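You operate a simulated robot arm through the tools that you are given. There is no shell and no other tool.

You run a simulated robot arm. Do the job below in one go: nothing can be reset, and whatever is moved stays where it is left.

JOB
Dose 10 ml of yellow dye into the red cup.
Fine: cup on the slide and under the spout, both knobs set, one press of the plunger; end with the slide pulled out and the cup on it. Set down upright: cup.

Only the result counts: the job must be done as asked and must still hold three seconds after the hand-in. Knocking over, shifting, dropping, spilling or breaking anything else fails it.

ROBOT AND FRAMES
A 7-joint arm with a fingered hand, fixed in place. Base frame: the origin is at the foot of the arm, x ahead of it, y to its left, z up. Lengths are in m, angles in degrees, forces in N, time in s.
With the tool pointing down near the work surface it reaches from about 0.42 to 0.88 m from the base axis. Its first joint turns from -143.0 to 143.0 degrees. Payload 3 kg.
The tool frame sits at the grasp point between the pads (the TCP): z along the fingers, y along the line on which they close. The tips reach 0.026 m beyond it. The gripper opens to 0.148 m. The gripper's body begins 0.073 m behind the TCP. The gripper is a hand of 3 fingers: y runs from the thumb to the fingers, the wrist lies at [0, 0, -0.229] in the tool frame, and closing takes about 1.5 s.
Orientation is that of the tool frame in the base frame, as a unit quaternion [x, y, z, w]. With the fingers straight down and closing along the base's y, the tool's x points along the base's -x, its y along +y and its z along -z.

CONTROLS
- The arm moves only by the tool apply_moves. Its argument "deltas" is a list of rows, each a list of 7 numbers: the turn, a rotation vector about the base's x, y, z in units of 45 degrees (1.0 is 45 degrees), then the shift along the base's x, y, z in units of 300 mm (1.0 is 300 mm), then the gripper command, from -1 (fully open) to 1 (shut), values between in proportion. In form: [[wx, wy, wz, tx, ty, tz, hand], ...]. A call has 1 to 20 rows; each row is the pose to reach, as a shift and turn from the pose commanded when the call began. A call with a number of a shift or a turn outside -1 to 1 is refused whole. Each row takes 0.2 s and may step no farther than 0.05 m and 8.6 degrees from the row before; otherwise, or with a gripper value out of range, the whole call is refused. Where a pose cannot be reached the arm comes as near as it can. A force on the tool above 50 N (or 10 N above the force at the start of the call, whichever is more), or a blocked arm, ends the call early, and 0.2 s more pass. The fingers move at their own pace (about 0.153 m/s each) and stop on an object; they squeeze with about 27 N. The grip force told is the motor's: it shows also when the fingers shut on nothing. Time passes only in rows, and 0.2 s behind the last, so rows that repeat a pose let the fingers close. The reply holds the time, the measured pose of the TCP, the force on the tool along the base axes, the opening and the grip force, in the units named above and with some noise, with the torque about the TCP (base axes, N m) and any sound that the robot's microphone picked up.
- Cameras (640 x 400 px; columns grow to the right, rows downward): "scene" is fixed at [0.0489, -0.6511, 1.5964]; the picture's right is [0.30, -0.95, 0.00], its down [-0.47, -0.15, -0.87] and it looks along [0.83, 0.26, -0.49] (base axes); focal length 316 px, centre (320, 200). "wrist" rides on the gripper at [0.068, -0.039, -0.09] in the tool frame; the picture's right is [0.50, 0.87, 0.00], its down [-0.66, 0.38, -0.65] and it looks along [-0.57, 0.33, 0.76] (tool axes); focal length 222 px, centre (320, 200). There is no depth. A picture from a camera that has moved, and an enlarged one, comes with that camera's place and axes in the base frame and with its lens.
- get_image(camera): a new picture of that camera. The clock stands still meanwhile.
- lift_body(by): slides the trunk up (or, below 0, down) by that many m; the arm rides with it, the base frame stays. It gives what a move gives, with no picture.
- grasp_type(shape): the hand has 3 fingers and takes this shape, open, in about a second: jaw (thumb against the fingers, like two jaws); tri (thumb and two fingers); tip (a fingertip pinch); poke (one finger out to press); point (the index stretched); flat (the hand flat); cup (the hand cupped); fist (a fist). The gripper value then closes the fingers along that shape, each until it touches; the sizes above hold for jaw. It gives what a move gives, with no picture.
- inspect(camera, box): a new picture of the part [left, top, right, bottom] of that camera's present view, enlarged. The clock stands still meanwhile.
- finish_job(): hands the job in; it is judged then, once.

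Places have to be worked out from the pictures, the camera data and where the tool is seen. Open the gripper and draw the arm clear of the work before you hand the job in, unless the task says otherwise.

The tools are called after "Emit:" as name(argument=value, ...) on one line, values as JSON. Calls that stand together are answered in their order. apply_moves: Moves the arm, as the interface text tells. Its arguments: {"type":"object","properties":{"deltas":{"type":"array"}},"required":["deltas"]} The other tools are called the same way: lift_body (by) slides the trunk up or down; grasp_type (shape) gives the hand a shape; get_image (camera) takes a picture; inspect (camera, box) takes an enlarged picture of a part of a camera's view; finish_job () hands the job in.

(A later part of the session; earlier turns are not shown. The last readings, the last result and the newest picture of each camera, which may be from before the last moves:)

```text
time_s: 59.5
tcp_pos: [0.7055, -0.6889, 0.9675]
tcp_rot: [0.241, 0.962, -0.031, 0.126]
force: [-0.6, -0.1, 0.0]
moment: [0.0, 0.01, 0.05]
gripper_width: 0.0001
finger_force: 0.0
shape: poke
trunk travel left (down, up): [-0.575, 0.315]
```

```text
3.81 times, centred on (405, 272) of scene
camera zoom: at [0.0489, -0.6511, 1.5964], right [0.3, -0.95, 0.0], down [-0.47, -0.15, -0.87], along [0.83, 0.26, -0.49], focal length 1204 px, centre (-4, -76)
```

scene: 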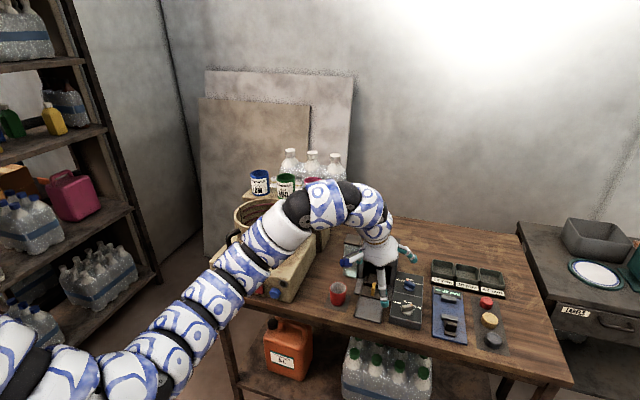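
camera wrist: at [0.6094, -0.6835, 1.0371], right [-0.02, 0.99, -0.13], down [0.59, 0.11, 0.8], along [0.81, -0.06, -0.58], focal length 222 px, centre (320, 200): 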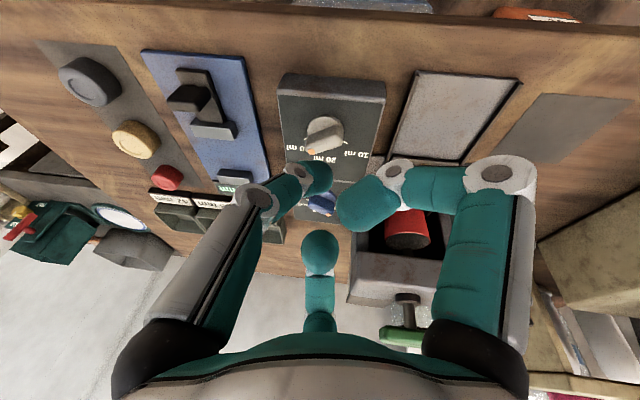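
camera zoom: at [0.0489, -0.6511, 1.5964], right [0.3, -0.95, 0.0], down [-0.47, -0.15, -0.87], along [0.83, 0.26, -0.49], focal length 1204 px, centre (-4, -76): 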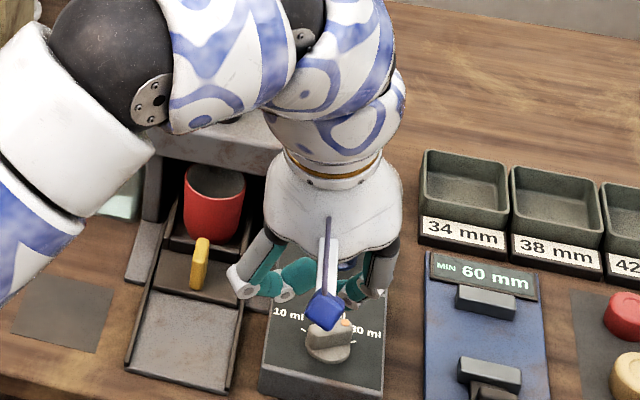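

The thumb tip is on the tool axis, so it works as a poker. I zoom in on the dose knob with the wrist camera to refine its centre and angle.

Emit:
inspect(camera="wrist", box=[270, 70, 400, 200])

Emit:
inspect(camera="scene", box=[390, 270, 430, 325])

```text
3.08 times, centred on (335, 135) of wrist
camera zoom: at [0.6094, -0.6835, 1.0371], right [-0.02, 0.99, -0.13], down [0.59, 0.11, 0.8], along [0.81, -0.06, -0.58], focal length 684 px, centre (274, 400)
```

zoom: 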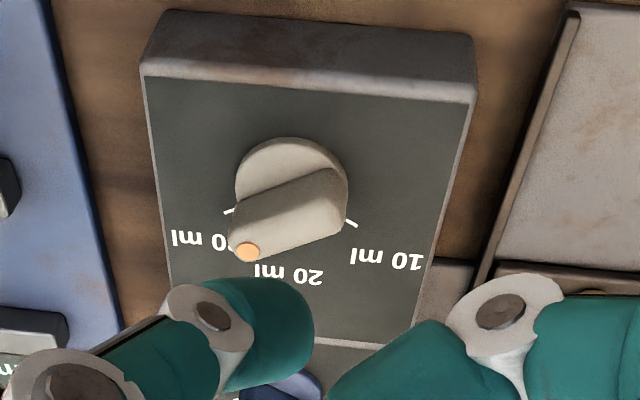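

```text
7.27 times, centred on (410, 298) of scene
camera zoom: at [0.0489, -0.6511, 1.5964], right [0.3, -0.95, 0.0], down [-0.47, -0.15, -0.87], along [0.83, 0.26, -0.49], focal length 2298 px, centre (-334, -509)
```

zoom: 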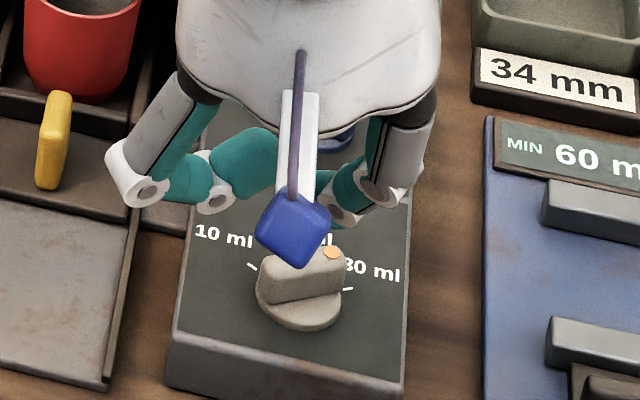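

The dose knob's centre is about (0.740, -0.6995), bar at about -50°, ticks at ±50°. I place the thumb tip on the -y side of its dot end, so I can push the dot end around counter-clockwise; first above, then down.

Emit:
apply_moves(deltas=[[0, 0, 0, 0.04, -0.06, 0, 1], [0, 0, 0, 0.075, -0.122, 0, 1], [0, 0, 0, 0.075, -0.122, -0.1, 1], [0, 0, 0, 0.075, -0.122, -0.18, 1], [0, 0, 0, 0.075, -0.122, -0.22, 1], [0, 0, 0, 0.075, -0.122, -0.22, 1]])

Emit:
inspect(camera="scene", box=[390, 270, 430, 325])

Emit:
get_image(camera="wrist")

```text
time_s: 61.0
tcp_pos: [0.7283, -0.7266, 0.902]
tcp_rot: [0.241, 0.962, -0.031, 0.126]
force: [0.2, -0.5, 0.0]
moment: [-0.02, -0.04, 0.01]
gripper_width: 0.0
finger_force: 26.7
shape: jaw
trunk travel left (down, up): [-0.575, 0.315]
```

```text
7.27 times, centred on (410, 298) of scene
camera zoom: at [0.0489, -0.6511, 1.5964], right [0.3, -0.95, 0.0], down [-0.47, -0.15, -0.87], along [0.83, 0.26, -0.49], focal length 2298 px, centre (-334, -509)
```

zoom: 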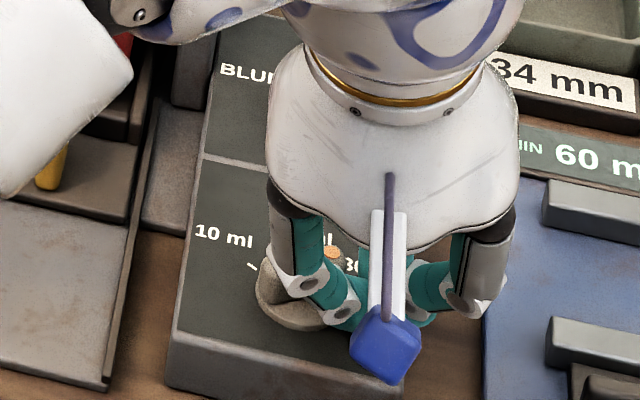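

```text
taken
camera wrist: at [0.6323, -0.7199, 0.9715], right [-0.02, 0.99, -0.13], down [0.59, 0.11, 0.8], along [0.81, -0.06, -0.58], focal length 222 px, centre (320, 200)
```

wrist: 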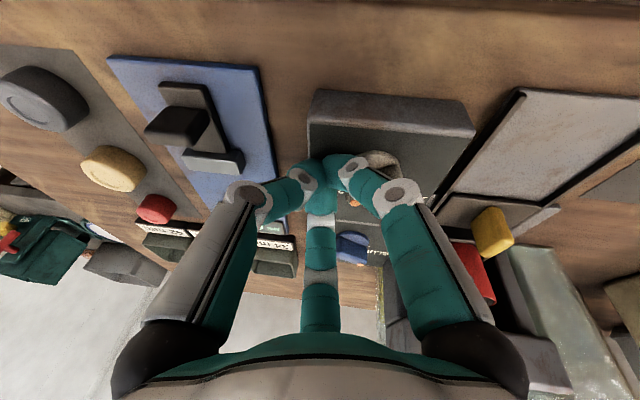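

Sending a full-close value switched the hand back to "jaw". I rise again and retry "poke" with the gripper value at -1 (its open state).

Emit:
apply_moves(deltas=[[0, 0, 0, 0, 0, 0.1, 1], [0, 0, 0, 0, 0, 0.22, 1], [0, 0, 0, 0, 0, 0.22, 1]])

Emit:
grasp_type(shape="poke")

Emit:
apply_moves(deltas=[[0, 0, 0, 0, 0, 0, -1], [0, 0, 0, 0, 0, 0, -1], [0, 0, 0, 0, 0, 0, -1]])

Emit:
get_image(camera="wrist")

```text
time_s: 61.8
tcp_pos: [0.7281, -0.7258, 0.9691]
tcp_rot: [0.241, 0.962, -0.03, 0.126]
force: [-0.2, 0.3, 0.3]
moment: [0.0, -0.01, 0.0]
gripper_width: 0.0
finger_force: 27.1
shape: jaw
trunk travel left (down, up): [-0.575, 0.315]
```

```text
time_s: 62.6
tcp_pos: [0.7276, -0.7258, 0.9678]
tcp_rot: [0.241, 0.962, -0.031, 0.125]
force: [0.8, 0.5, -0.4]
moment: [0.02, 0.03, 0.01]
gripper_width: 0.0001
finger_force: 0.2
shape: poke
trunk travel left (down, up): [-0.575, 0.315]
```

```text
time_s: 63.5
tcp_pos: [0.7281, -0.7265, 0.9677]
tcp_rot: [0.241, 0.962, -0.031, 0.126]
force: [0.5, 0.2, -1.3]
moment: [0.02, 0.0, 0.01]
gripper_width: 0.0001
finger_force: 0.0
shape: poke
trunk travel left (down, up): [-0.575, 0.315]
```

```text
taken
camera wrist: at [0.6317, -0.7204, 1.0377], right [-0.02, 0.99, -0.13], down [0.59, 0.11, 0.8], along [0.81, -0.06, -0.58], focal length 222 px, centre (320, 200)
```

wrist: 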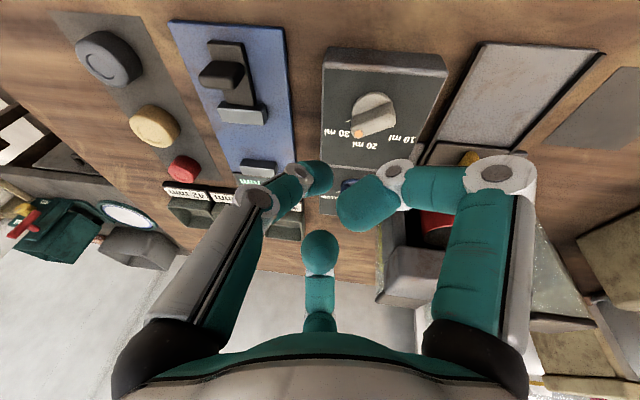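

"poke" holds with value -1, and the dose knob hasn't moved. I lower the thumb tip beside the knob to z about 0.893.

Emit:
apply_moves(deltas=[[0, 0, 0, 0, 0, -0.1, -1], [0, 0, 0, 0, 0, -0.2, -1], [0, 0, 0, 0, 0, -0.249, -1], [0, 0, 0, 0, 0, -0.249, -1]])

Emit:
inspect(camera="scene", box=[390, 270, 430, 325])

Emit:
inspect(camera="wrist", box=[240, 80, 440, 240])

```text
time_s: 64.5
tcp_pos: [0.728, -0.7274, 0.8961]
tcp_rot: [0.24, 0.962, -0.032, 0.129]
force: [1.1, -5.2, 19.6]
moment: [-0.11, -0.1, -0.03]
gripper_width: 0.0001
finger_force: 0.0
shape: poke
trunk travel left (down, up): [-0.575, 0.315]
```

```text
7.27 times, centred on (410, 298) of scene
camera zoom: at [0.0489, -0.6511, 1.5964], right [0.3, -0.95, 0.0], down [-0.47, -0.15, -0.87], along [0.83, 0.26, -0.49], focal length 2298 px, centre (-334, -509)
```

zoom: 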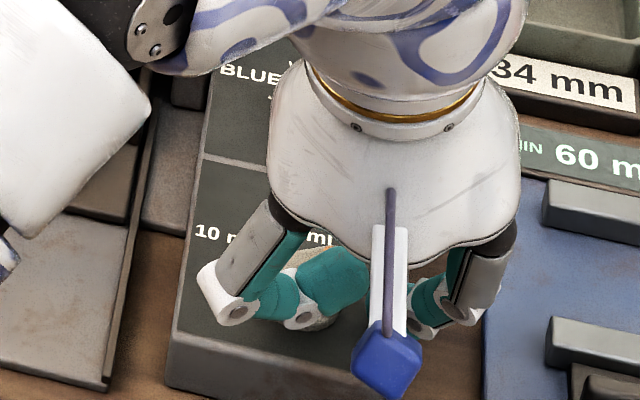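

```text
2.50 times, centred on (340, 160) of wrist
camera zoom: at [0.6316, -0.7213, 0.9655], right [-0.02, 0.99, -0.13], down [0.58, 0.12, 0.8], along [0.81, -0.06, -0.58], focal length 555 px, centre (270, 300)
```

zoom: 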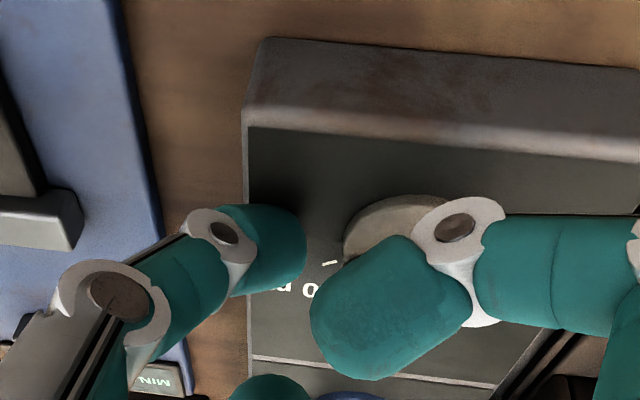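

The curled finger touched the knob (20 N), so poking is awkward here. I rise and check that the knob hasn't turned; I'll then grip the knob with the jaw instead, with one fingertip on the bar's dot end and the other two on the bar's sides, and roll the hand.

Emit:
apply_moves(deltas=[[0, 0, 0, 0, 0, 0.08, -1], [0, 0, 0, 0, 0, 0.18, -1], [0, 0, 0, 0, 0, 0.249, -1], [0, 0, 0, 0, 0, 0.249, -1]])

Emit:
grasp_type(shape="jaw")

Emit:
get_image(camera="wrist")

```text
time_s: 65.5
tcp_pos: [0.7289, -0.7266, 0.9674]
tcp_rot: [0.241, 0.962, -0.03, 0.126]
force: [-1.1, 0.7, 0.0]
moment: [-0.03, -0.03, 0.02]
gripper_width: 0.0
finger_force: 0.1
shape: poke
trunk travel left (down, up): [-0.575, 0.315]
```

```text
time_s: 66.3
tcp_pos: [0.7276, -0.7261, 0.9689]
tcp_rot: [0.241, 0.962, -0.031, 0.126]
force: [-0.1, 0.0, 0.1]
moment: [0.04, -0.02, -0.01]
gripper_width: 0.1479
finger_force: 0.0
shape: jaw
trunk travel left (down, up): [-0.575, 0.315]
```

```text
taken
camera wrist: at [0.6323, -0.7202, 1.0374], right [-0.02, 0.99, -0.13], down [0.59, 0.11, 0.8], along [0.81, -0.06, -0.58], focal length 222 px, centre (320, 200)
```

wrist: 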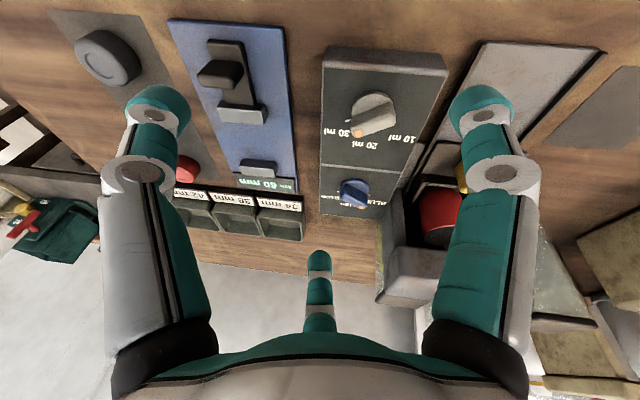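

The dose knob is unchanged. I test reducing the tilt to about 5° here, which would make the grip on the knob more level.

Emit:
apply_moves(deltas=[[0.052, 0.098, 0, 0, 0.02, 0, -0.08], [0.104, 0.196, 0, 0.02, 0.05, 0, -0.08], [0.104, 0.196, 0, 0.02, 0.05, 0, -0.08]])

```text
time_s: 67.2
tcp_pos: [0.7339, -0.7105, 0.968]
tcp_rot: [0.242, 0.969, -0.009, 0.041]
force: [0.3, -0.6, 0.7]
moment: [-0.03, 0.0, 0.02]
gripper_width: 0.0809
finger_force: 0.1
shape: jaw
trunk travel left (down, up): [-0.575, 0.315]
```

Reach is fine even with the tool almost vertical here. I make it exactly vertical, then yaw -45° toward the gripping direction over the dose knob.

Emit:
apply_moves(deltas=[[0.047, 0.096, 0, 0, 0, 0, -0.08], [0.047, 0.096, 0, 0.02, 0.036, 0, -0.08]])

Emit:
apply_moves(deltas=[[0, 0, -0.167, 0, 0, 0, -0.08], [0, 0, -0.333, 0, 0, 0, -0.08], [0, 0, -0.5, 0, 0, 0, -0.08], [0, 0, -0.667, 0, 0, 0, -0.08], [0, 0, -0.833, 0, 0, 0, -0.08], [0, 0, -1.0, 0, 0, 0, -0.08], [0, 0, -1.0, 0, 0, 0, -0.08]])

Emit:
get_image(camera="wrist")

Emit:
inspect(camera="scene", box=[375, 250, 435, 325])

```text
time_s: 67.8
tcp_pos: [0.7413, -0.6999, 0.9681]
tcp_rot: [0.243, 0.97, -0.001, 0.0]
force: [0.3, 0.4, -0.6]
moment: [0.0, 0.0, -0.01]
gripper_width: 0.0802
finger_force: 0.0
shape: jaw
trunk travel left (down, up): [-0.575, 0.315]
```

```text
time_s: 69.3
tcp_pos: [0.7401, -0.6993, 0.9675]
tcp_rot: [0.597, 0.802, -0.001, 0.0]
force: [-0.9, -0.4, 0.2]
moment: [0.0, 0.01, 0.0]
gripper_width: 0.0805
finger_force: 0.2
shape: jaw
trunk travel left (down, up): [-0.575, 0.315]
```

```text
taken
camera wrist: at [0.6837, -0.6475, 1.0578], right [0.68, 0.73, 0.0], down [0.55, -0.52, 0.65], along [0.48, -0.45, -0.76], focal length 222 px, centre (320, 200)
```

wrist: 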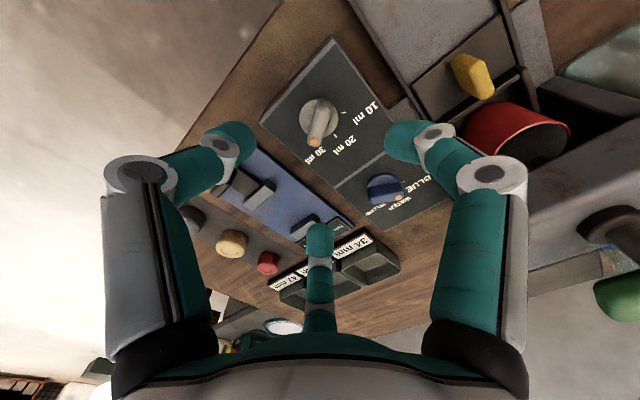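

```text
5.33 times, centred on (405, 288) of scene
camera zoom: at [0.0489, -0.6511, 1.5964], right [0.3, -0.95, 0.0], down [-0.47, -0.15, -0.87], along [0.83, 0.26, -0.49], focal length 1685 px, centre (-133, -267)
```

zoom: 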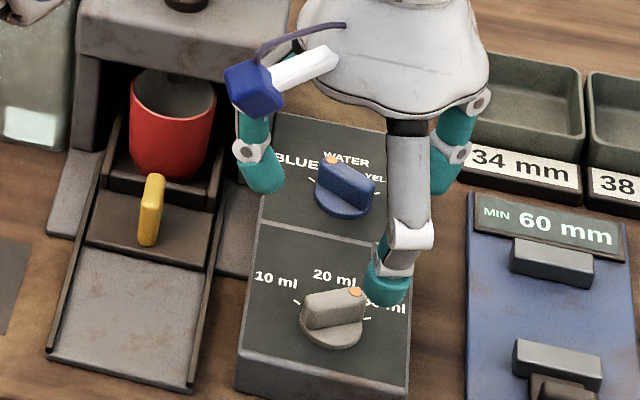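

The bar's dot points right toward the third finger, within about 5°. I zoom to measure the centring under the tool axis.

Emit:
inspect(camera="wrist", box=[260, 70, 380, 180])

```text
3.64 times, centred on (320, 125) of wrist
camera zoom: at [0.6837, -0.6475, 1.0578], right [0.68, 0.73, 0.0], down [0.55, -0.52, 0.65], along [0.48, -0.45, -0.76], focal length 808 px, centre (320, 473)
```

zoom: 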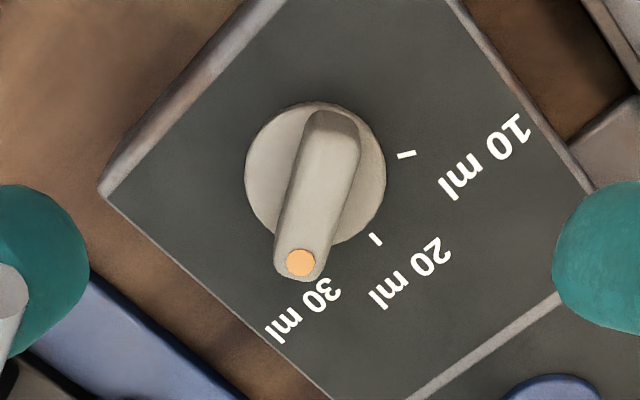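

The bar is about 13° clockwise of the third finger's direction, and 10 ml lies about 98° counter-clockwise of it. The knob's centre averages to about (0.7375, -0.6975); I move there and lower with the fingers open around it.

Emit:
apply_moves(deltas=[[0, 0, -0.06, -0.009, 0.006, -0.08, -0.08], [0, 0, -0.12, -0.009, 0.006, -0.16, -0.08], [0, 0, -0.12, -0.009, 0.006, -0.21, -0.08], [0, 0, -0.12, -0.009, 0.006, -0.21, -0.08]])

Emit:
get_image(camera="wrist")

Emit:
inspect(camera="scene", box=[375, 250, 435, 325])

```text
time_s: 70.3
tcp_pos: [0.7373, -0.6987, 0.9054]
tcp_rot: [0.633, 0.774, -0.001, 0.001]
force: [-0.3, 0.1, 0.4]
moment: [-0.02, 0.02, 0.0]
gripper_width: 0.0806
finger_force: 0.1
shape: jaw
trunk travel left (down, up): [-0.575, 0.315]
```

```text
taken
camera wrist: at [0.6868, -0.6408, 0.9945], right [0.75, 0.66, 0.0], down [0.5, -0.56, 0.66], along [0.43, -0.49, -0.76], focal length 222 px, centre (320, 200)
```

wrist: 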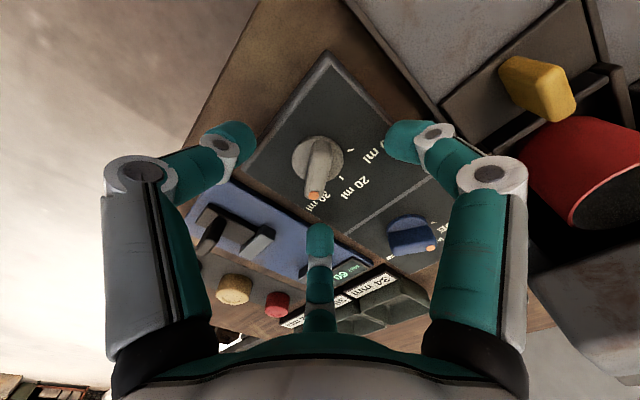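

```text
5.33 times, centred on (405, 288) of scene
camera zoom: at [0.0489, -0.6511, 1.5964], right [0.3, -0.95, 0.0], down [-0.47, -0.15, -0.87], along [0.83, 0.26, -0.49], focal length 1685 px, centre (-133, -267)
```

zoom: 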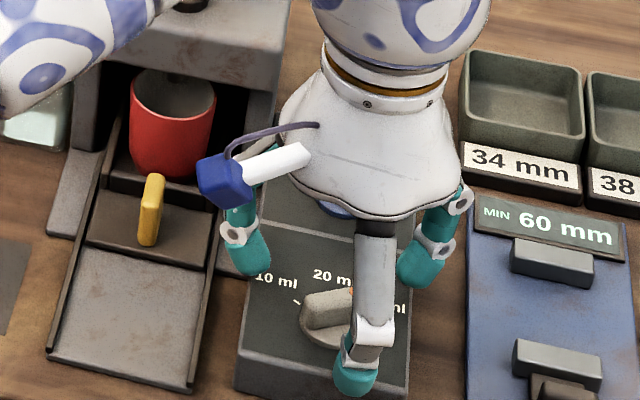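

The knob is centred under the fingers within 2–3 mm. I lower to z about 0.891.

Emit:
apply_moves(deltas=[[0, 0, 0, 0, 0, -0.025, -0.08], [0, 0, 0, 0, 0, -0.048, -0.08], [0, 0, 0, 0, 0, -0.048, -0.08]])

```text
time_s: 71.2
tcp_pos: [0.7357, -0.6982, 0.8961]
tcp_rot: [0.632, 0.775, -0.002, 0.003]
force: [1.5, -0.2, 31.5]
moment: [0.34, -0.76, -0.03]
gripper_width: 0.0807
finger_force: 0.2
shape: jaw
trunk travel left (down, up): [-0.575, 0.315]
```

The rear fingertips touch the panel (31 N) at z 0.896, so the open tips reach about 39 mm below the TCP. I rise to about 0.900 and then close on the knob's bar.

Emit:
apply_moves(deltas=[[0, 0, 0, 0.003, 0, 0.033, -0.08], [0, 0, 0, 0.003, 0, 0.033, -0.08]])

Emit:
apply_moves(deltas=[[0, 0, 0, 0, 0, 0, 0.2], [0, 0, 0, 0, 0, 0, 0.4], [0, 0, 0, 0, 0, 0, 0.6], [0, 0, 0, 0, 0, 0, 1], [0, 0, 0, 0, 0, 0, 1]])

Emit:
get_image(camera="wrist")

Emit:
inspect(camera="scene", box=[385, 260, 435, 325])

```text
time_s: 71.8
tcp_pos: [0.739, -0.6994, 0.9001]
tcp_rot: [0.633, 0.774, -0.002, -0.001]
force: [0.3, -1.4, 0.4]
moment: [-0.01, 0.02, 0.01]
gripper_width: 0.0803
finger_force: 0.1
shape: jaw
trunk travel left (down, up): [-0.575, 0.315]
```

```text
time_s: 73.0
tcp_pos: [0.738, -0.6998, 0.8999]
tcp_rot: [0.633, 0.774, -0.001, 0.001]
force: [1.8, -3.6, -4.2]
moment: [-0.12, -0.03, 0.03]
gripper_width: 0.0129
finger_force: 27.2
shape: jaw
trunk travel left (down, up): [-0.575, 0.315]
```

```text
taken
camera wrist: at [0.6874, -0.6417, 0.9895], right [0.75, 0.66, 0.0], down [0.5, -0.57, 0.65], along [0.43, -0.49, -0.76], focal length 222 px, centre (320, 200)
```

wrist: 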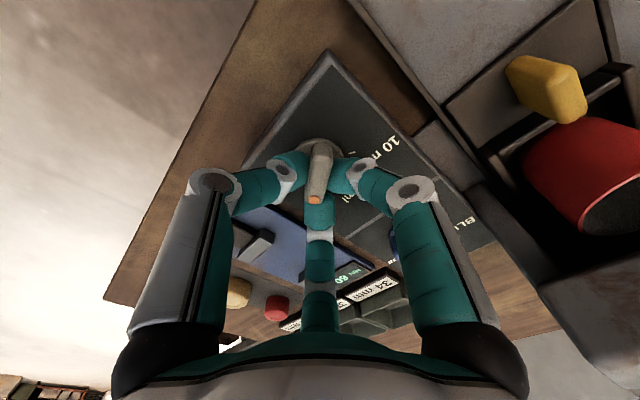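

```text
6.15 times, centred on (410, 292) of scene
camera zoom: at [0.0489, -0.6511, 1.5964], right [0.3, -0.95, 0.0], down [-0.47, -0.15, -0.87], along [0.83, 0.26, -0.49], focal length 1944 px, centre (-234, -369)
```

zoom: 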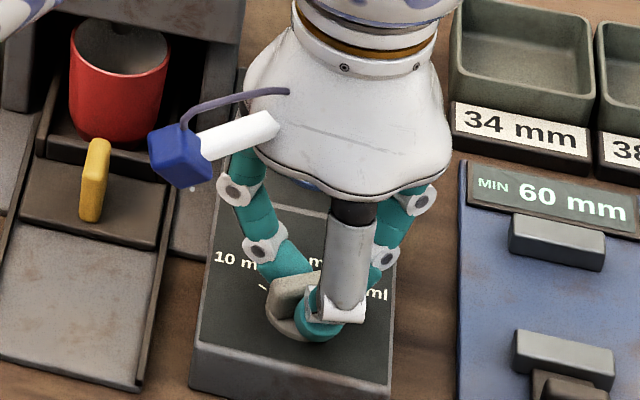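

The thumb and one finger clamp the bar's sides, the third rests on its dot end. I rotate the hand +45° about the vertical through the knob.

Emit:
apply_moves(deltas=[[0, 0, 0.125, 0, 0, 0, 1], [0, 0, 0.25, 0, 0, 0, 1], [0, 0, 0.375, 0, 0, 0, 1], [0, 0, 0.5, 0, 0, 0, 1], [0, 0, 0.625, 0, 0, 0, 1], [0, 0, 0.75, 0, 0, 0, 1], [0, 0, 0.875, 0, 0, 0, 1], [0, 0, 1.0, 0, 0, 0, 1], [0, 0, 1.0, 0, 0, 0, 1]])

Emit:
get_image(camera="wrist")

Emit:
inspect(camera="scene", box=[385, 260, 435, 325])

```text
time_s: 75.0
tcp_pos: [0.7393, -0.6978, 0.9002]
tcp_rot: [0.287, 0.958, -0.001, 0.0]
force: [0.7, 12.0, -10.3]
moment: [0.2, 0.0, -0.05]
gripper_width: 0.0117
finger_force: 26.6
shape: jaw
trunk travel left (down, up): [-0.575, 0.315]
```

```text
taken
camera wrist: at [0.6618, -0.6937, 0.9899], right [0.06, 1.0, 0.0], down [0.75, -0.04, 0.65], along [0.65, -0.04, -0.76], focal length 222 px, centre (320, 200)
```

wrist: 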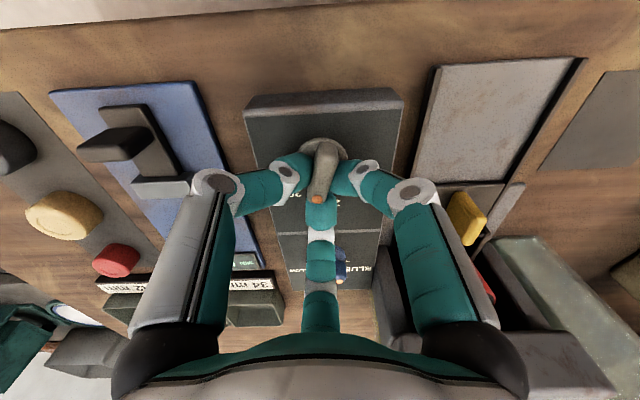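

```text
6.15 times, centred on (410, 292) of scene
camera zoom: at [0.0489, -0.6511, 1.5964], right [0.3, -0.95, 0.0], down [-0.47, -0.15, -0.87], along [0.83, 0.26, -0.49], focal length 1944 px, centre (-234, -369)
```

zoom: 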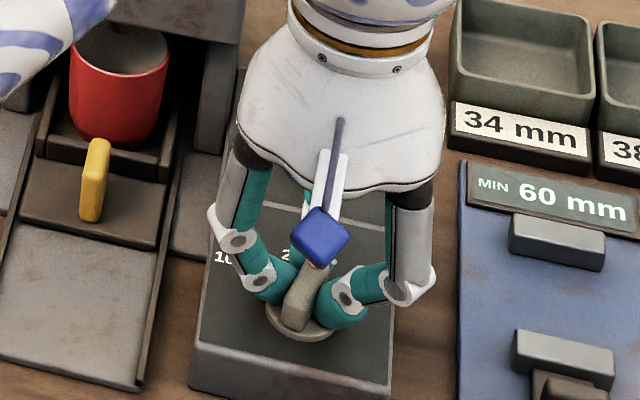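

The knob turns with the hand, now near 20 ml. I continue another 45°, easing 2 mm toward +y to relieve the side force.

Emit:
apply_moves(deltas=[[0, 0, 0.125, 0, 0.003, 0, 1], [0, 0, 0.25, 0, 0.007, 0, 1], [0, 0, 0.375, 0, 0.007, 0, 1], [0, 0, 0.5, 0, 0.007, 0, 1], [0, 0, 0.625, 0, 0.007, 0, 1], [0, 0, 0.75, 0, 0.007, 0, 1], [0, 0, 0.875, 0, 0.007, 0, 1], [0, 0, 1.0, 0, 0.007, 0, 1], [0, 0, 1.0, 0, 0.007, 0, 1]])

Emit:
get_image(camera="wrist")

Emit:
inspect(camera="scene", box=[385, 260, 435, 325])

```text
time_s: 77.0
tcp_pos: [0.7375, -0.6993, 0.9]
tcp_rot: [-0.1, 0.995, 0.0, 0.002]
force: [-0.7, 5.3, -11.7]
moment: [0.01, 0.07, 0.01]
gripper_width: 0.0099
finger_force: 26.8
shape: jaw
trunk travel left (down, up): [-0.575, 0.315]
```

```text
taken
camera wrist: at [0.6798, -0.7498, 0.9896], right [-0.66, 0.75, 0.0], down [0.57, 0.5, 0.65], along [0.49, 0.43, -0.76], focal length 222 px, centre (320, 200)
```

wrist: 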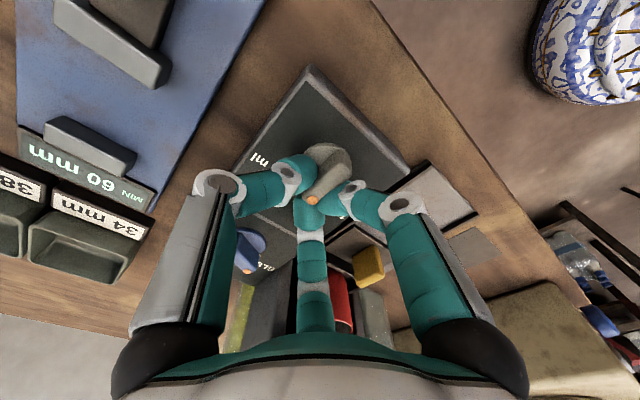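

```text
6.15 times, centred on (410, 292) of scene
camera zoom: at [0.0489, -0.6511, 1.5964], right [0.3, -0.95, 0.0], down [-0.47, -0.15, -0.87], along [0.83, 0.26, -0.49], focal length 1944 px, centre (-234, -369)
```

zoom: 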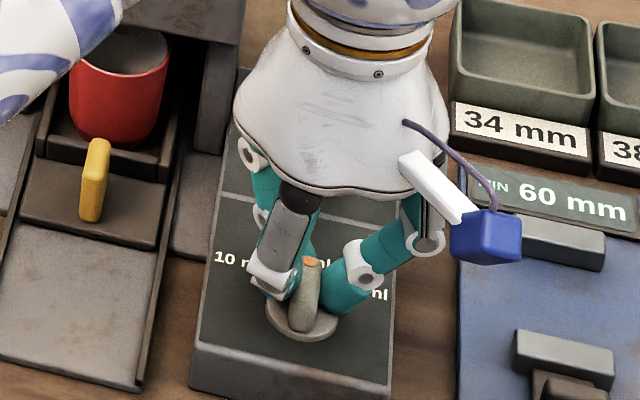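

The bar slipped to the other stable seat in the grip (bar perpendicular to the thumb, about 12° now). It should now follow rigidly, so I continue in a small 16° step to check reach and response.

Emit:
apply_moves(deltas=[[0, 0, 0.12, 0, 0, 0, 1], [0, 0, 0.24, 0, 0, 0, 1], [0, 0, 0.36, 0, 0, 0, 1], [0, 0, 0.36, 0, 0, 0, 1]])

Emit:
inspect(camera="wrist", box=[240, 100, 400, 240])

Emit:
inspect(camera="scene", box=[385, 260, 435, 325])

```text
time_s: 78.0
tcp_pos: [0.7383, -0.696, 0.8997]
tcp_rot: [-0.24, 0.971, 0.0, 0.001]
force: [-5.9, 1.9, -14.4]
moment: [-0.05, 0.1, 0.0]
gripper_width: 0.01
finger_force: 26.5
shape: jaw
trunk travel left (down, up): [-0.575, 0.315]
```

```text
2.86 times, centred on (320, 170) of wrist
camera zoom: at [0.6971, -0.764, 0.9896], right [-0.85, 0.53, 0.0], down [0.4, 0.64, 0.66], along [0.35, 0.55, -0.76], focal length 635 px, centre (320, 286)
```

zoom: 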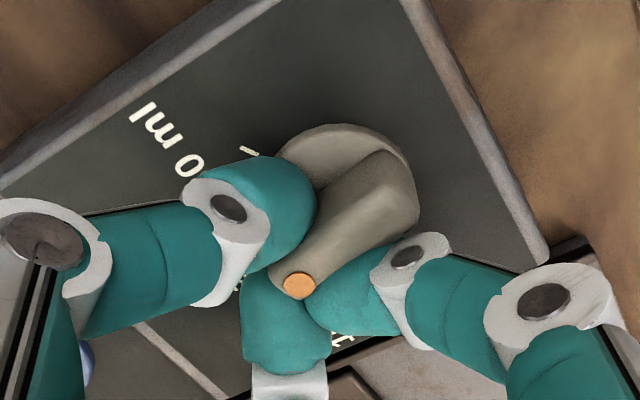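

```text
6.15 times, centred on (410, 292) of scene
camera zoom: at [0.0489, -0.6511, 1.5964], right [0.3, -0.95, 0.0], down [-0.47, -0.15, -0.87], along [0.83, 0.26, -0.49], focal length 1944 px, centre (-234, -369)
```

zoom: 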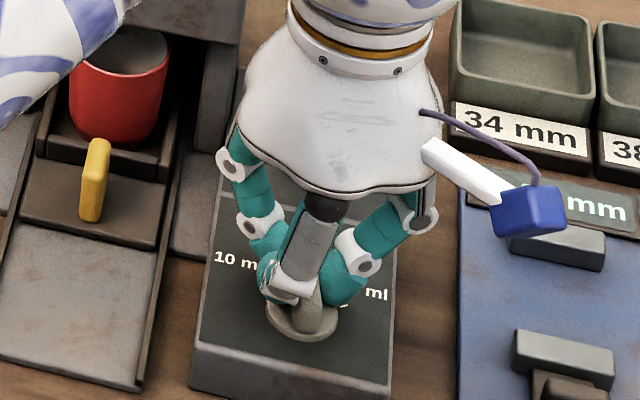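

The bar stays near 15° while the hand slips around it: the fingertips engage only the bar's top edge. I open, rotate back 42° so the third finger lines up with the dot again, and re-close.

Emit:
apply_moves(deltas=[[0, 0, 0, 0, -0.008, 0, 0.5], [0, 0, 0, 0, -0.008, 0, -0.05], [0, 0, 0, 0, -0.008, 0, -0.08], [0, 0, 0, 0, -0.008, 0, -0.08]])

Emit:
apply_moves(deltas=[[0, 0, -0.17, 0, 0, 0, -0.08], [0, 0, -0.34, 0, 0, 0, -0.08], [0, 0, -0.51, 0, 0, 0, -0.08], [0, 0, -0.68, 0, 0, 0, -0.08], [0, 0, -0.85, 0, 0, 0, -0.08], [0, 0, -0.93, 0, 0, 0, -0.08], [0, 0, -0.93, 0, 0, 0, -0.08]])

Emit:
get_image(camera="wrist")

Emit:
inspect(camera="wrist", box=[240, 100, 400, 240])

```text
time_s: 79.0
tcp_pos: [0.7392, -0.6983, 0.9]
tcp_rot: [-0.24, 0.971, 0.0, 0.002]
force: [0.6, -0.3, -0.1]
moment: [0.01, 0.03, -0.01]
gripper_width: 0.0795
finger_force: 0.1
shape: jaw
trunk travel left (down, up): [-0.575, 0.315]
```

```text
time_s: 80.5
tcp_pos: [0.7374, -0.6979, 0.9009]
tcp_rot: [0.124, 0.992, -0.001, 0.002]
force: [0.0, -0.7, 0.8]
moment: [0.01, -0.01, 0.01]
gripper_width: 0.0794
finger_force: 0.2
shape: jaw
trunk travel left (down, up): [-0.575, 0.315]
```

```text
taken
camera wrist: at [0.6637, -0.7209, 0.9908], right [-0.27, 0.96, 0.0], down [0.73, 0.21, 0.66], along [0.63, 0.18, -0.76], focal length 222 px, centre (320, 200)
```

wrist: 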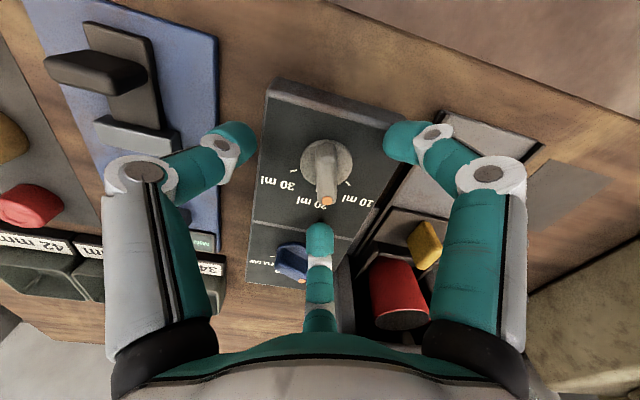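

```text
2.86 times, centred on (320, 170) of wrist
camera zoom: at [0.6637, -0.7209, 0.9908], right [-0.27, 0.96, 0.0], down [0.73, 0.21, 0.66], along [0.63, 0.18, -0.76], focal length 635 px, centre (320, 286)
```

zoom: 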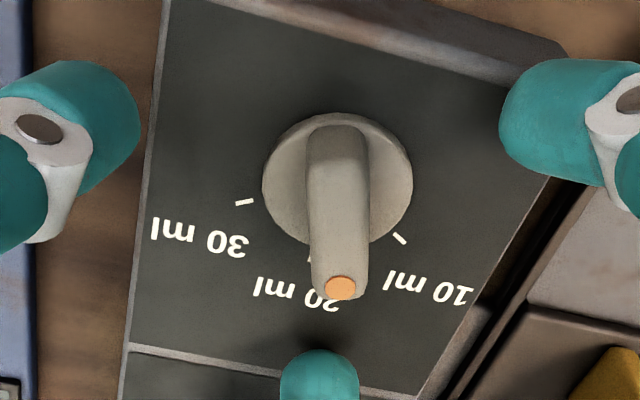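

The bar is now at about 15° past 20 ml, with 10 ml about 43° further. The knob's centre is really about (0.735, -0.695), so I re-centre by (-2.5, +3) mm, close, and then press 6 mm lower for a deeper grip.

Emit:
apply_moves(deltas=[[0, 0, 0, -0.008, 0.01, 0, -0.08], [0, 0, 0, -0.008, 0.01, 0, 0.3], [0, 0, 0, -0.008, 0.01, 0, 0.6], [0, 0, 0, -0.008, 0.01, 0, 1], [0, 0, 0, -0.008, 0.01, 0, 1]])

Emit:
apply_moves(deltas=[[0, 0, 0, 0, 0, -0.01, 1], [0, 0, 0, 0, 0, -0.02, 1], [0, 0, 0, 0, 0, -0.02, 1]])

Emit:
inspect(camera="wrist", box=[240, 100, 400, 240])

```text
time_s: 81.8
tcp_pos: [0.7363, -0.6952, 0.8999]
tcp_rot: [0.123, 0.992, 0.0, 0.001]
force: [2.4, -0.1, -4.8]
moment: [0.01, -0.02, 0.04]
gripper_width: 0.013
finger_force: 26.6
shape: jaw
trunk travel left (down, up): [-0.575, 0.315]
```

```text
time_s: 82.5
tcp_pos: [0.7347, -0.6961, 0.8978]
tcp_rot: [0.124, 0.992, -0.002, 0.002]
force: [2.0, -4.4, 18.7]
moment: [-0.16, -0.16, 0.03]
gripper_width: 0.0134
finger_force: 26.4
shape: jaw
trunk travel left (down, up): [-0.575, 0.315]
```

```text
2.86 times, centred on (320, 170) of wrist
camera zoom: at [0.6599, -0.7179, 0.987], right [-0.27, 0.96, -0.01], down [0.72, 0.21, 0.66], along [0.63, 0.17, -0.75], focal length 635 px, centre (320, 286)
```

zoom: 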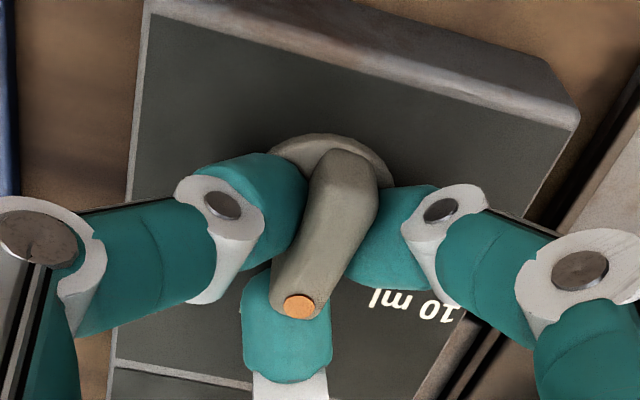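

Closing made the bar swing back somewhat; a radial squeeze is not a stable drive. Better: push the bar's side with one closed finger lying alongside its dot half, rotating the hand rigidly about the knob's axis. I open, rise, and check the bar's angle.

Emit:
apply_moves(deltas=[[0, 0, 0, 0, 0, 0.02, 0.6], [0, 0, 0, 0, 0, 0.02, 0.2], [0, 0, 0, 0, 0, 0.02, -0.08], [0, 0, 0, 0, 0, 0.02, -0.08], [0, 0, 0, 0, 0, 0.12, -0.08], [0, 0, 0, 0, 0, 0.22, -0.08], [0, 0, 0, 0, 0, 0.22, -0.08]])

Emit:
inspect(camera="wrist", box=[240, 60, 420, 220])

Emit:
inspect(camera="scene", box=[385, 255, 435, 325])

```text
time_s: 84.2
tcp_pos: [0.7368, -0.6947, 0.9607]
tcp_rot: [0.122, 0.993, -0.001, 0.0]
force: [1.4, 0.9, -0.1]
moment: [0.0, 0.02, 0.02]
gripper_width: 0.0793
finger_force: 0.1
shape: jaw
trunk travel left (down, up): [-0.575, 0.315]
```

```text
2.50 times, centred on (330, 140) of wrist
camera zoom: at [0.6622, -0.717, 1.0502], right [-0.27, 0.96, 0.0], down [0.73, 0.21, 0.65], along [0.63, 0.18, -0.76], focal length 555 px, centre (295, 350)
```

zoom: 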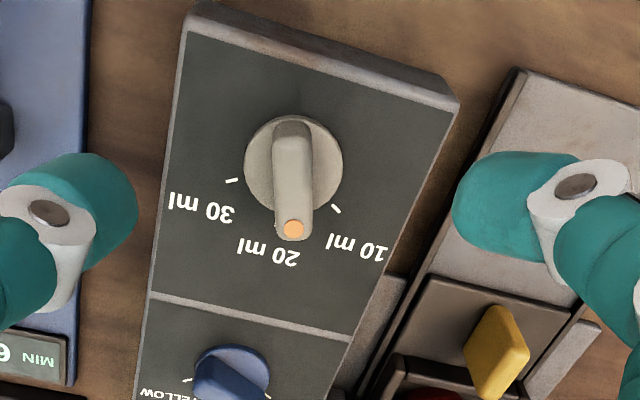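

```text
5.71 times, centred on (410, 290) of scene
camera zoom: at [0.0489, -0.6511, 1.5964], right [0.3, -0.95, 0.0], down [-0.47, -0.15, -0.87], along [0.83, 0.26, -0.49], focal length 1805 px, centre (-194, -314)
```

zoom: 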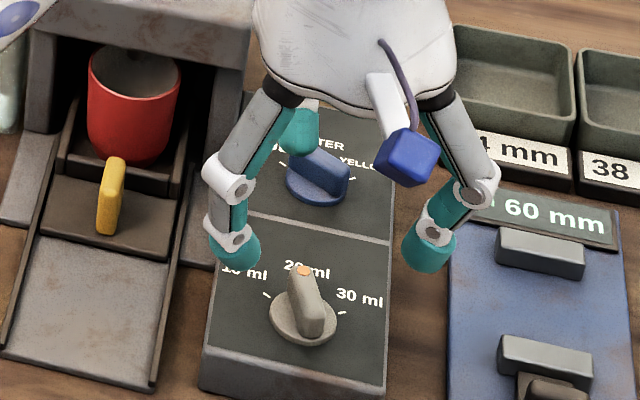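

The bar stayed at about 16° and 10 ml is at about 60°. I close the hand and turn it so the thumb (az -164°) will lie along the right side of the bar's dot half, star centre beyond the dot.

Emit:
apply_moves(deltas=[[0, 0, -0.167, 0.017, -0.008, 0, 1], [0, 0, -0.333, 0.034, -0.016, 0, 1], [0, 0, -0.5, 0.051, -0.025, 0, 1], [0, 0, -0.667, 0.069, -0.033, 0, 1], [0, 0, -0.667, 0.069, -0.033, 0, 1]])

Emit:
apply_moves(deltas=[[0, 0, -0.167, 0.017, -0.008, 0, 1], [0, 0, -0.333, 0.034, -0.016, 0, 1], [0, 0, -0.5, 0.051, -0.025, 0, 1], [0, 0, -0.667, 0.069, -0.033, 0, 1], [0, 0, -0.667, 0.069, -0.033, 0, 1]])

Emit:
get_image(camera="wrist")

Emit:
inspect(camera="scene", box=[385, 255, 435, 325])

```text
time_s: 85.3
tcp_pos: [0.7572, -0.7068, 0.9606]
tcp_rot: [0.376, 0.926, -0.001, 0.001]
force: [-0.1, -0.1, 0.7]
moment: [0.06, -0.02, 0.0]
gripper_width: 0.0002
finger_force: 26.8
shape: jaw
trunk travel left (down, up): [-0.575, 0.315]
```

```text
time_s: 86.5
tcp_pos: [0.7748, -0.7158, 0.9607]
tcp_rot: [0.604, 0.797, -0.001, 0.001]
force: [0.1, 0.1, 0.5]
moment: [0.06, -0.03, 0.01]
gripper_width: 0.0
finger_force: 27.0
shape: jaw
trunk travel left (down, up): [-0.575, 0.315]
```

```text
taken
camera wrist: at [0.7199, -0.6621, 1.0506], right [0.7, 0.71, 0.0], down [0.54, -0.53, 0.66], along [0.47, -0.46, -0.76], focal length 222 px, centre (320, 200)
```

wrist: 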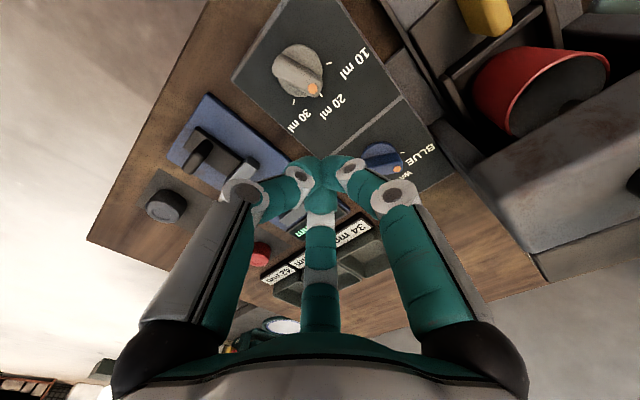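

```text
5.71 times, centred on (410, 290) of scene
camera zoom: at [0.0489, -0.6511, 1.5964], right [0.3, -0.95, 0.0], down [-0.47, -0.15, -0.87], along [0.83, 0.26, -0.49], focal length 1805 px, centre (-194, -314)
```

zoom: 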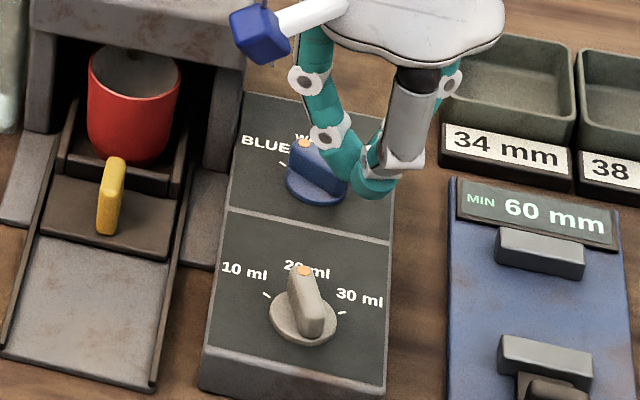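

The closed hand is placed beside the dot end, between the two knobs. I lower it to z about 0.899.

Emit:
apply_moves(deltas=[[0, 0, 0, 0.003, 0, -0.08, 1], [0, 0, 0, 0.003, 0, -0.16, 1], [0, 0, 0, 0.003, 0, -0.205, 1], [0, 0, 0, 0.003, 0, -0.205, 1]])

Emit:
inspect(camera="wrist", box=[220, 60, 420, 240])

Emit:
inspect(camera="scene", box=[385, 255, 435, 325])

```text
time_s: 87.5
tcp_pos: [0.7702, -0.7093, 0.901]
tcp_rot: [0.603, 0.798, -0.002, 0.001]
force: [-0.4, -0.1, 0.3]
moment: [-0.02, 0.03, 0.0]
gripper_width: 0.0
finger_force: 27.2
shape: jaw
out of reach, approached as far as the arm can: row 1, 2, 3, 4
trunk travel left (down, up): [-0.575, 0.315]
```

```text
2.22 times, centred on (320, 150) of wrist
camera zoom: at [0.715, -0.656, 0.9906], right [0.7, 0.72, 0.0], down [0.54, -0.53, 0.66], along [0.47, -0.46, -0.75], focal length 494 px, centre (320, 311)
```

zoom: 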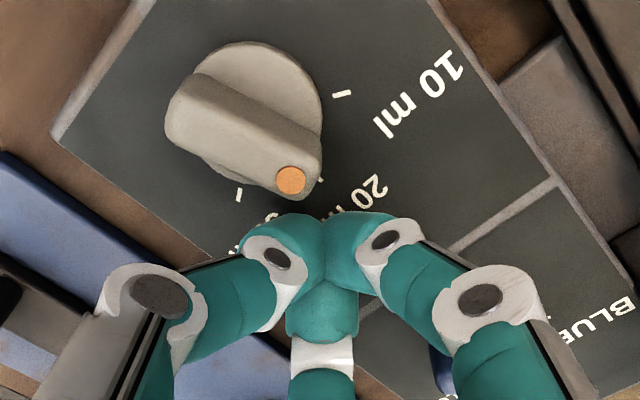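

```text
5.71 times, centred on (410, 290) of scene
camera zoom: at [0.0489, -0.6511, 1.5964], right [0.3, -0.95, 0.0], down [-0.47, -0.15, -0.87], along [0.83, 0.26, -0.49], focal length 1805 px, centre (-194, -314)
```

zoom: 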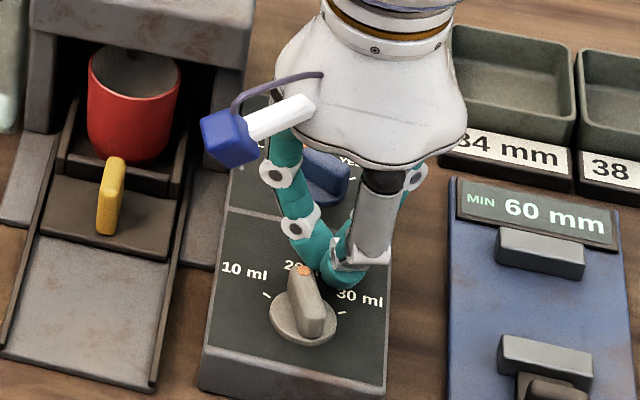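

The arm is at its outer reach here with a vertical tool. A lower trunk should extend it: I raise the hand by 11 cm with the arm, then lower the trunk by 10 cm.

Emit:
apply_moves(deltas=[[0, 0, 0, 0, 0, 0.1, 1], [0, 0, 0, 0, 0, 0.2, 1], [0, 0, 0, 0, 0, 0.3, 1], [0, 0, 0, 0, 0, 0.37, 1], [0, 0, 0, 0, 0, 0.37, 1]])

Emit:
lift_body(by=-0.1)

```text
time_s: 88.8
tcp_pos: [0.7699, -0.7098, 1.0111]
tcp_rot: [0.603, 0.798, -0.001, 0.0]
force: [-0.2, 0.2, 0.8]
moment: [0.01, 0.0, 0.01]
gripper_width: 0.0
finger_force: 26.8
shape: jaw
trunk travel left (down, up): [-0.575, 0.315]
```

```text
time_s: 90.1
tcp_pos: [0.7697, -0.7108, 0.9112]
tcp_rot: [0.604, 0.797, -0.001, 0.001]
force: [-0.2, 0.6, 0.8]
moment: [-0.04, 0.02, 0.01]
gripper_width: 0.0003
finger_force: 27.1
shape: jaw
trunk travel left (down, up): [-0.475, 0.415]
```

Now I move to the pre-contact spot and down to z about 0.899.

Emit:
apply_moves(deltas=[[0, 0, 0, 0.024, 0, 0, 1], [0, 0, 0, 0.024, 0, -0.02, 1], [0, 0, 0, 0.024, 0, -0.041, 1], [0, 0, 0, 0.024, 0, -0.041, 1]])

Emit:
inspect(camera="wrist", box=[220, 60, 420, 240])

Emit:
inspect(camera="scene", box=[385, 255, 435, 325])

```text
time_s: 91.1
tcp_pos: [0.777, -0.7095, 0.8988]
tcp_rot: [0.604, 0.797, -0.002, 0.001]
force: [1.0, 0.9, 3.4]
moment: [0.03, 0.04, 0.01]
gripper_width: 0.0002
finger_force: 27.5
shape: jaw
trunk travel left (down, up): [-0.475, 0.415]
```

```text
2.22 times, centred on (320, 150) of wrist
camera zoom: at [0.722, -0.6559, 0.9888], right [0.7, 0.72, 0.0], down [0.54, -0.53, 0.66], along [0.47, -0.46, -0.76], focal length 494 px, centre (320, 311)
```

zoom: 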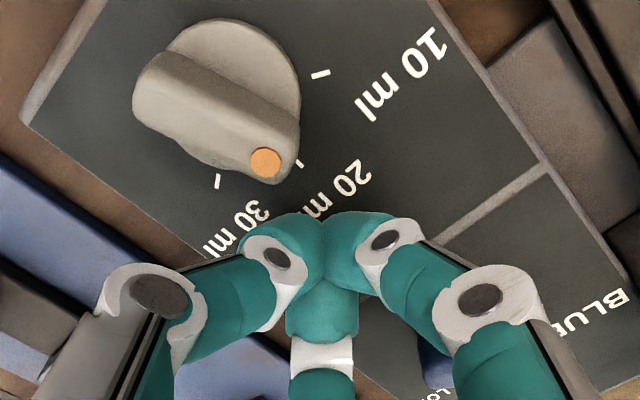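

```text
5.71 times, centred on (410, 290) of scene
camera zoom: at [0.0489, -0.6511, 1.5964], right [0.3, -0.95, 0.0], down [-0.47, -0.15, -0.87], along [0.83, 0.26, -0.49], focal length 1805 px, centre (-194, -314)
```

zoom: 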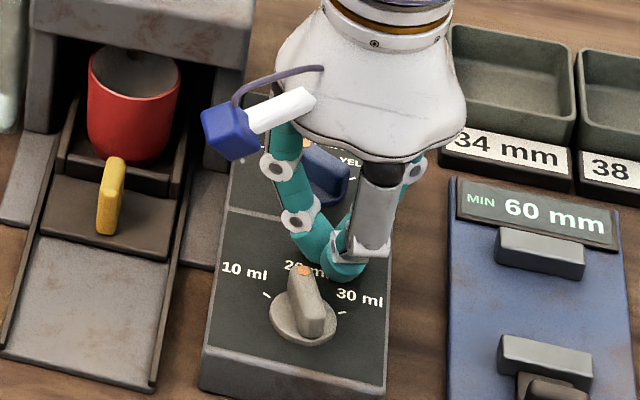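

The trunk change gives enough reach; the closed thumb is parallel to the bar, about 5 mm off its side. I now sweep the hand rigidly about the knob's axis to bring the bar to about 35° and look.

Emit:
apply_moves(deltas=[[0, 0, 0, -0.005, 0.022, 0, 1], [0, 0, 0.096, -0.003, 0.032, 0, 1], [0, 0, 0.207, -0.002, 0.044, 0, 1], [0, 0, 0.318, -0.003, 0.056, 0, 1], [0, 0, 0.429, -0.004, 0.067, 0, 1], [0, 0, 0.429, -0.004, 0.067, 0, 1]])

Emit:
inspect(camera="wrist", box=[220, 60, 420, 240])

Emit:
inspect(camera="scene", box=[385, 255, 435, 325])

```text
time_s: 92.5
tcp_pos: [0.7765, -0.6901, 0.8994]
tcp_rot: [0.459, 0.888, -0.001, 0.001]
force: [0.5, -0.5, 1.0]
moment: [0.0, -0.04, -0.01]
gripper_width: 0.0004
finger_force: 26.9
shape: jaw
trunk travel left (down, up): [-0.475, 0.415]
```

```text
2.22 times, centred on (320, 150) of wrist
camera zoom: at [0.7059, -0.6576, 0.9888], right [0.42, 0.91, 0.0], down [0.69, -0.32, 0.66], along [0.59, -0.28, -0.76], focal length 494 px, centre (320, 311)
```

zoom: 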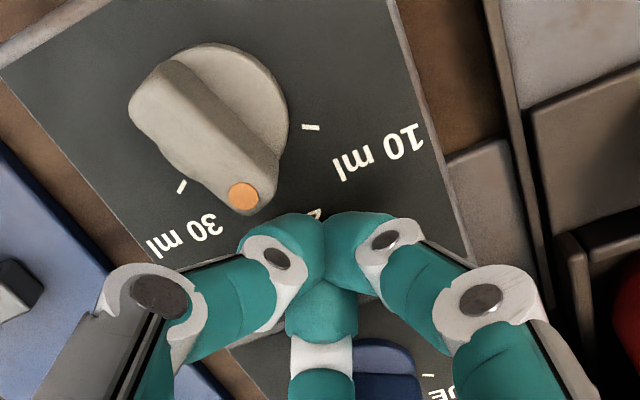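

```text
5.71 times, centred on (410, 290) of scene
camera zoom: at [0.0489, -0.6511, 1.5964], right [0.3, -0.95, 0.0], down [-0.47, -0.15, -0.87], along [0.83, 0.26, -0.49], focal length 1805 px, centre (-194, -314)
```

zoom: 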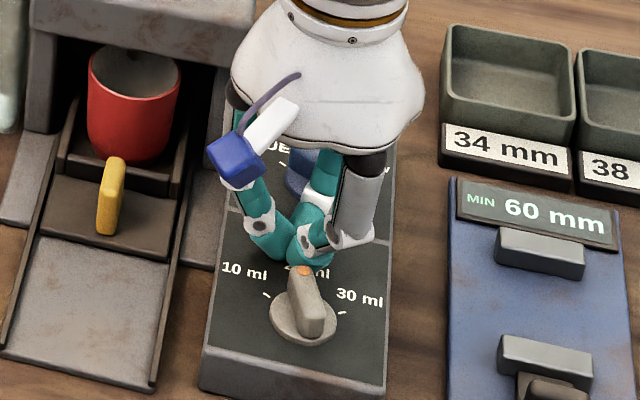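

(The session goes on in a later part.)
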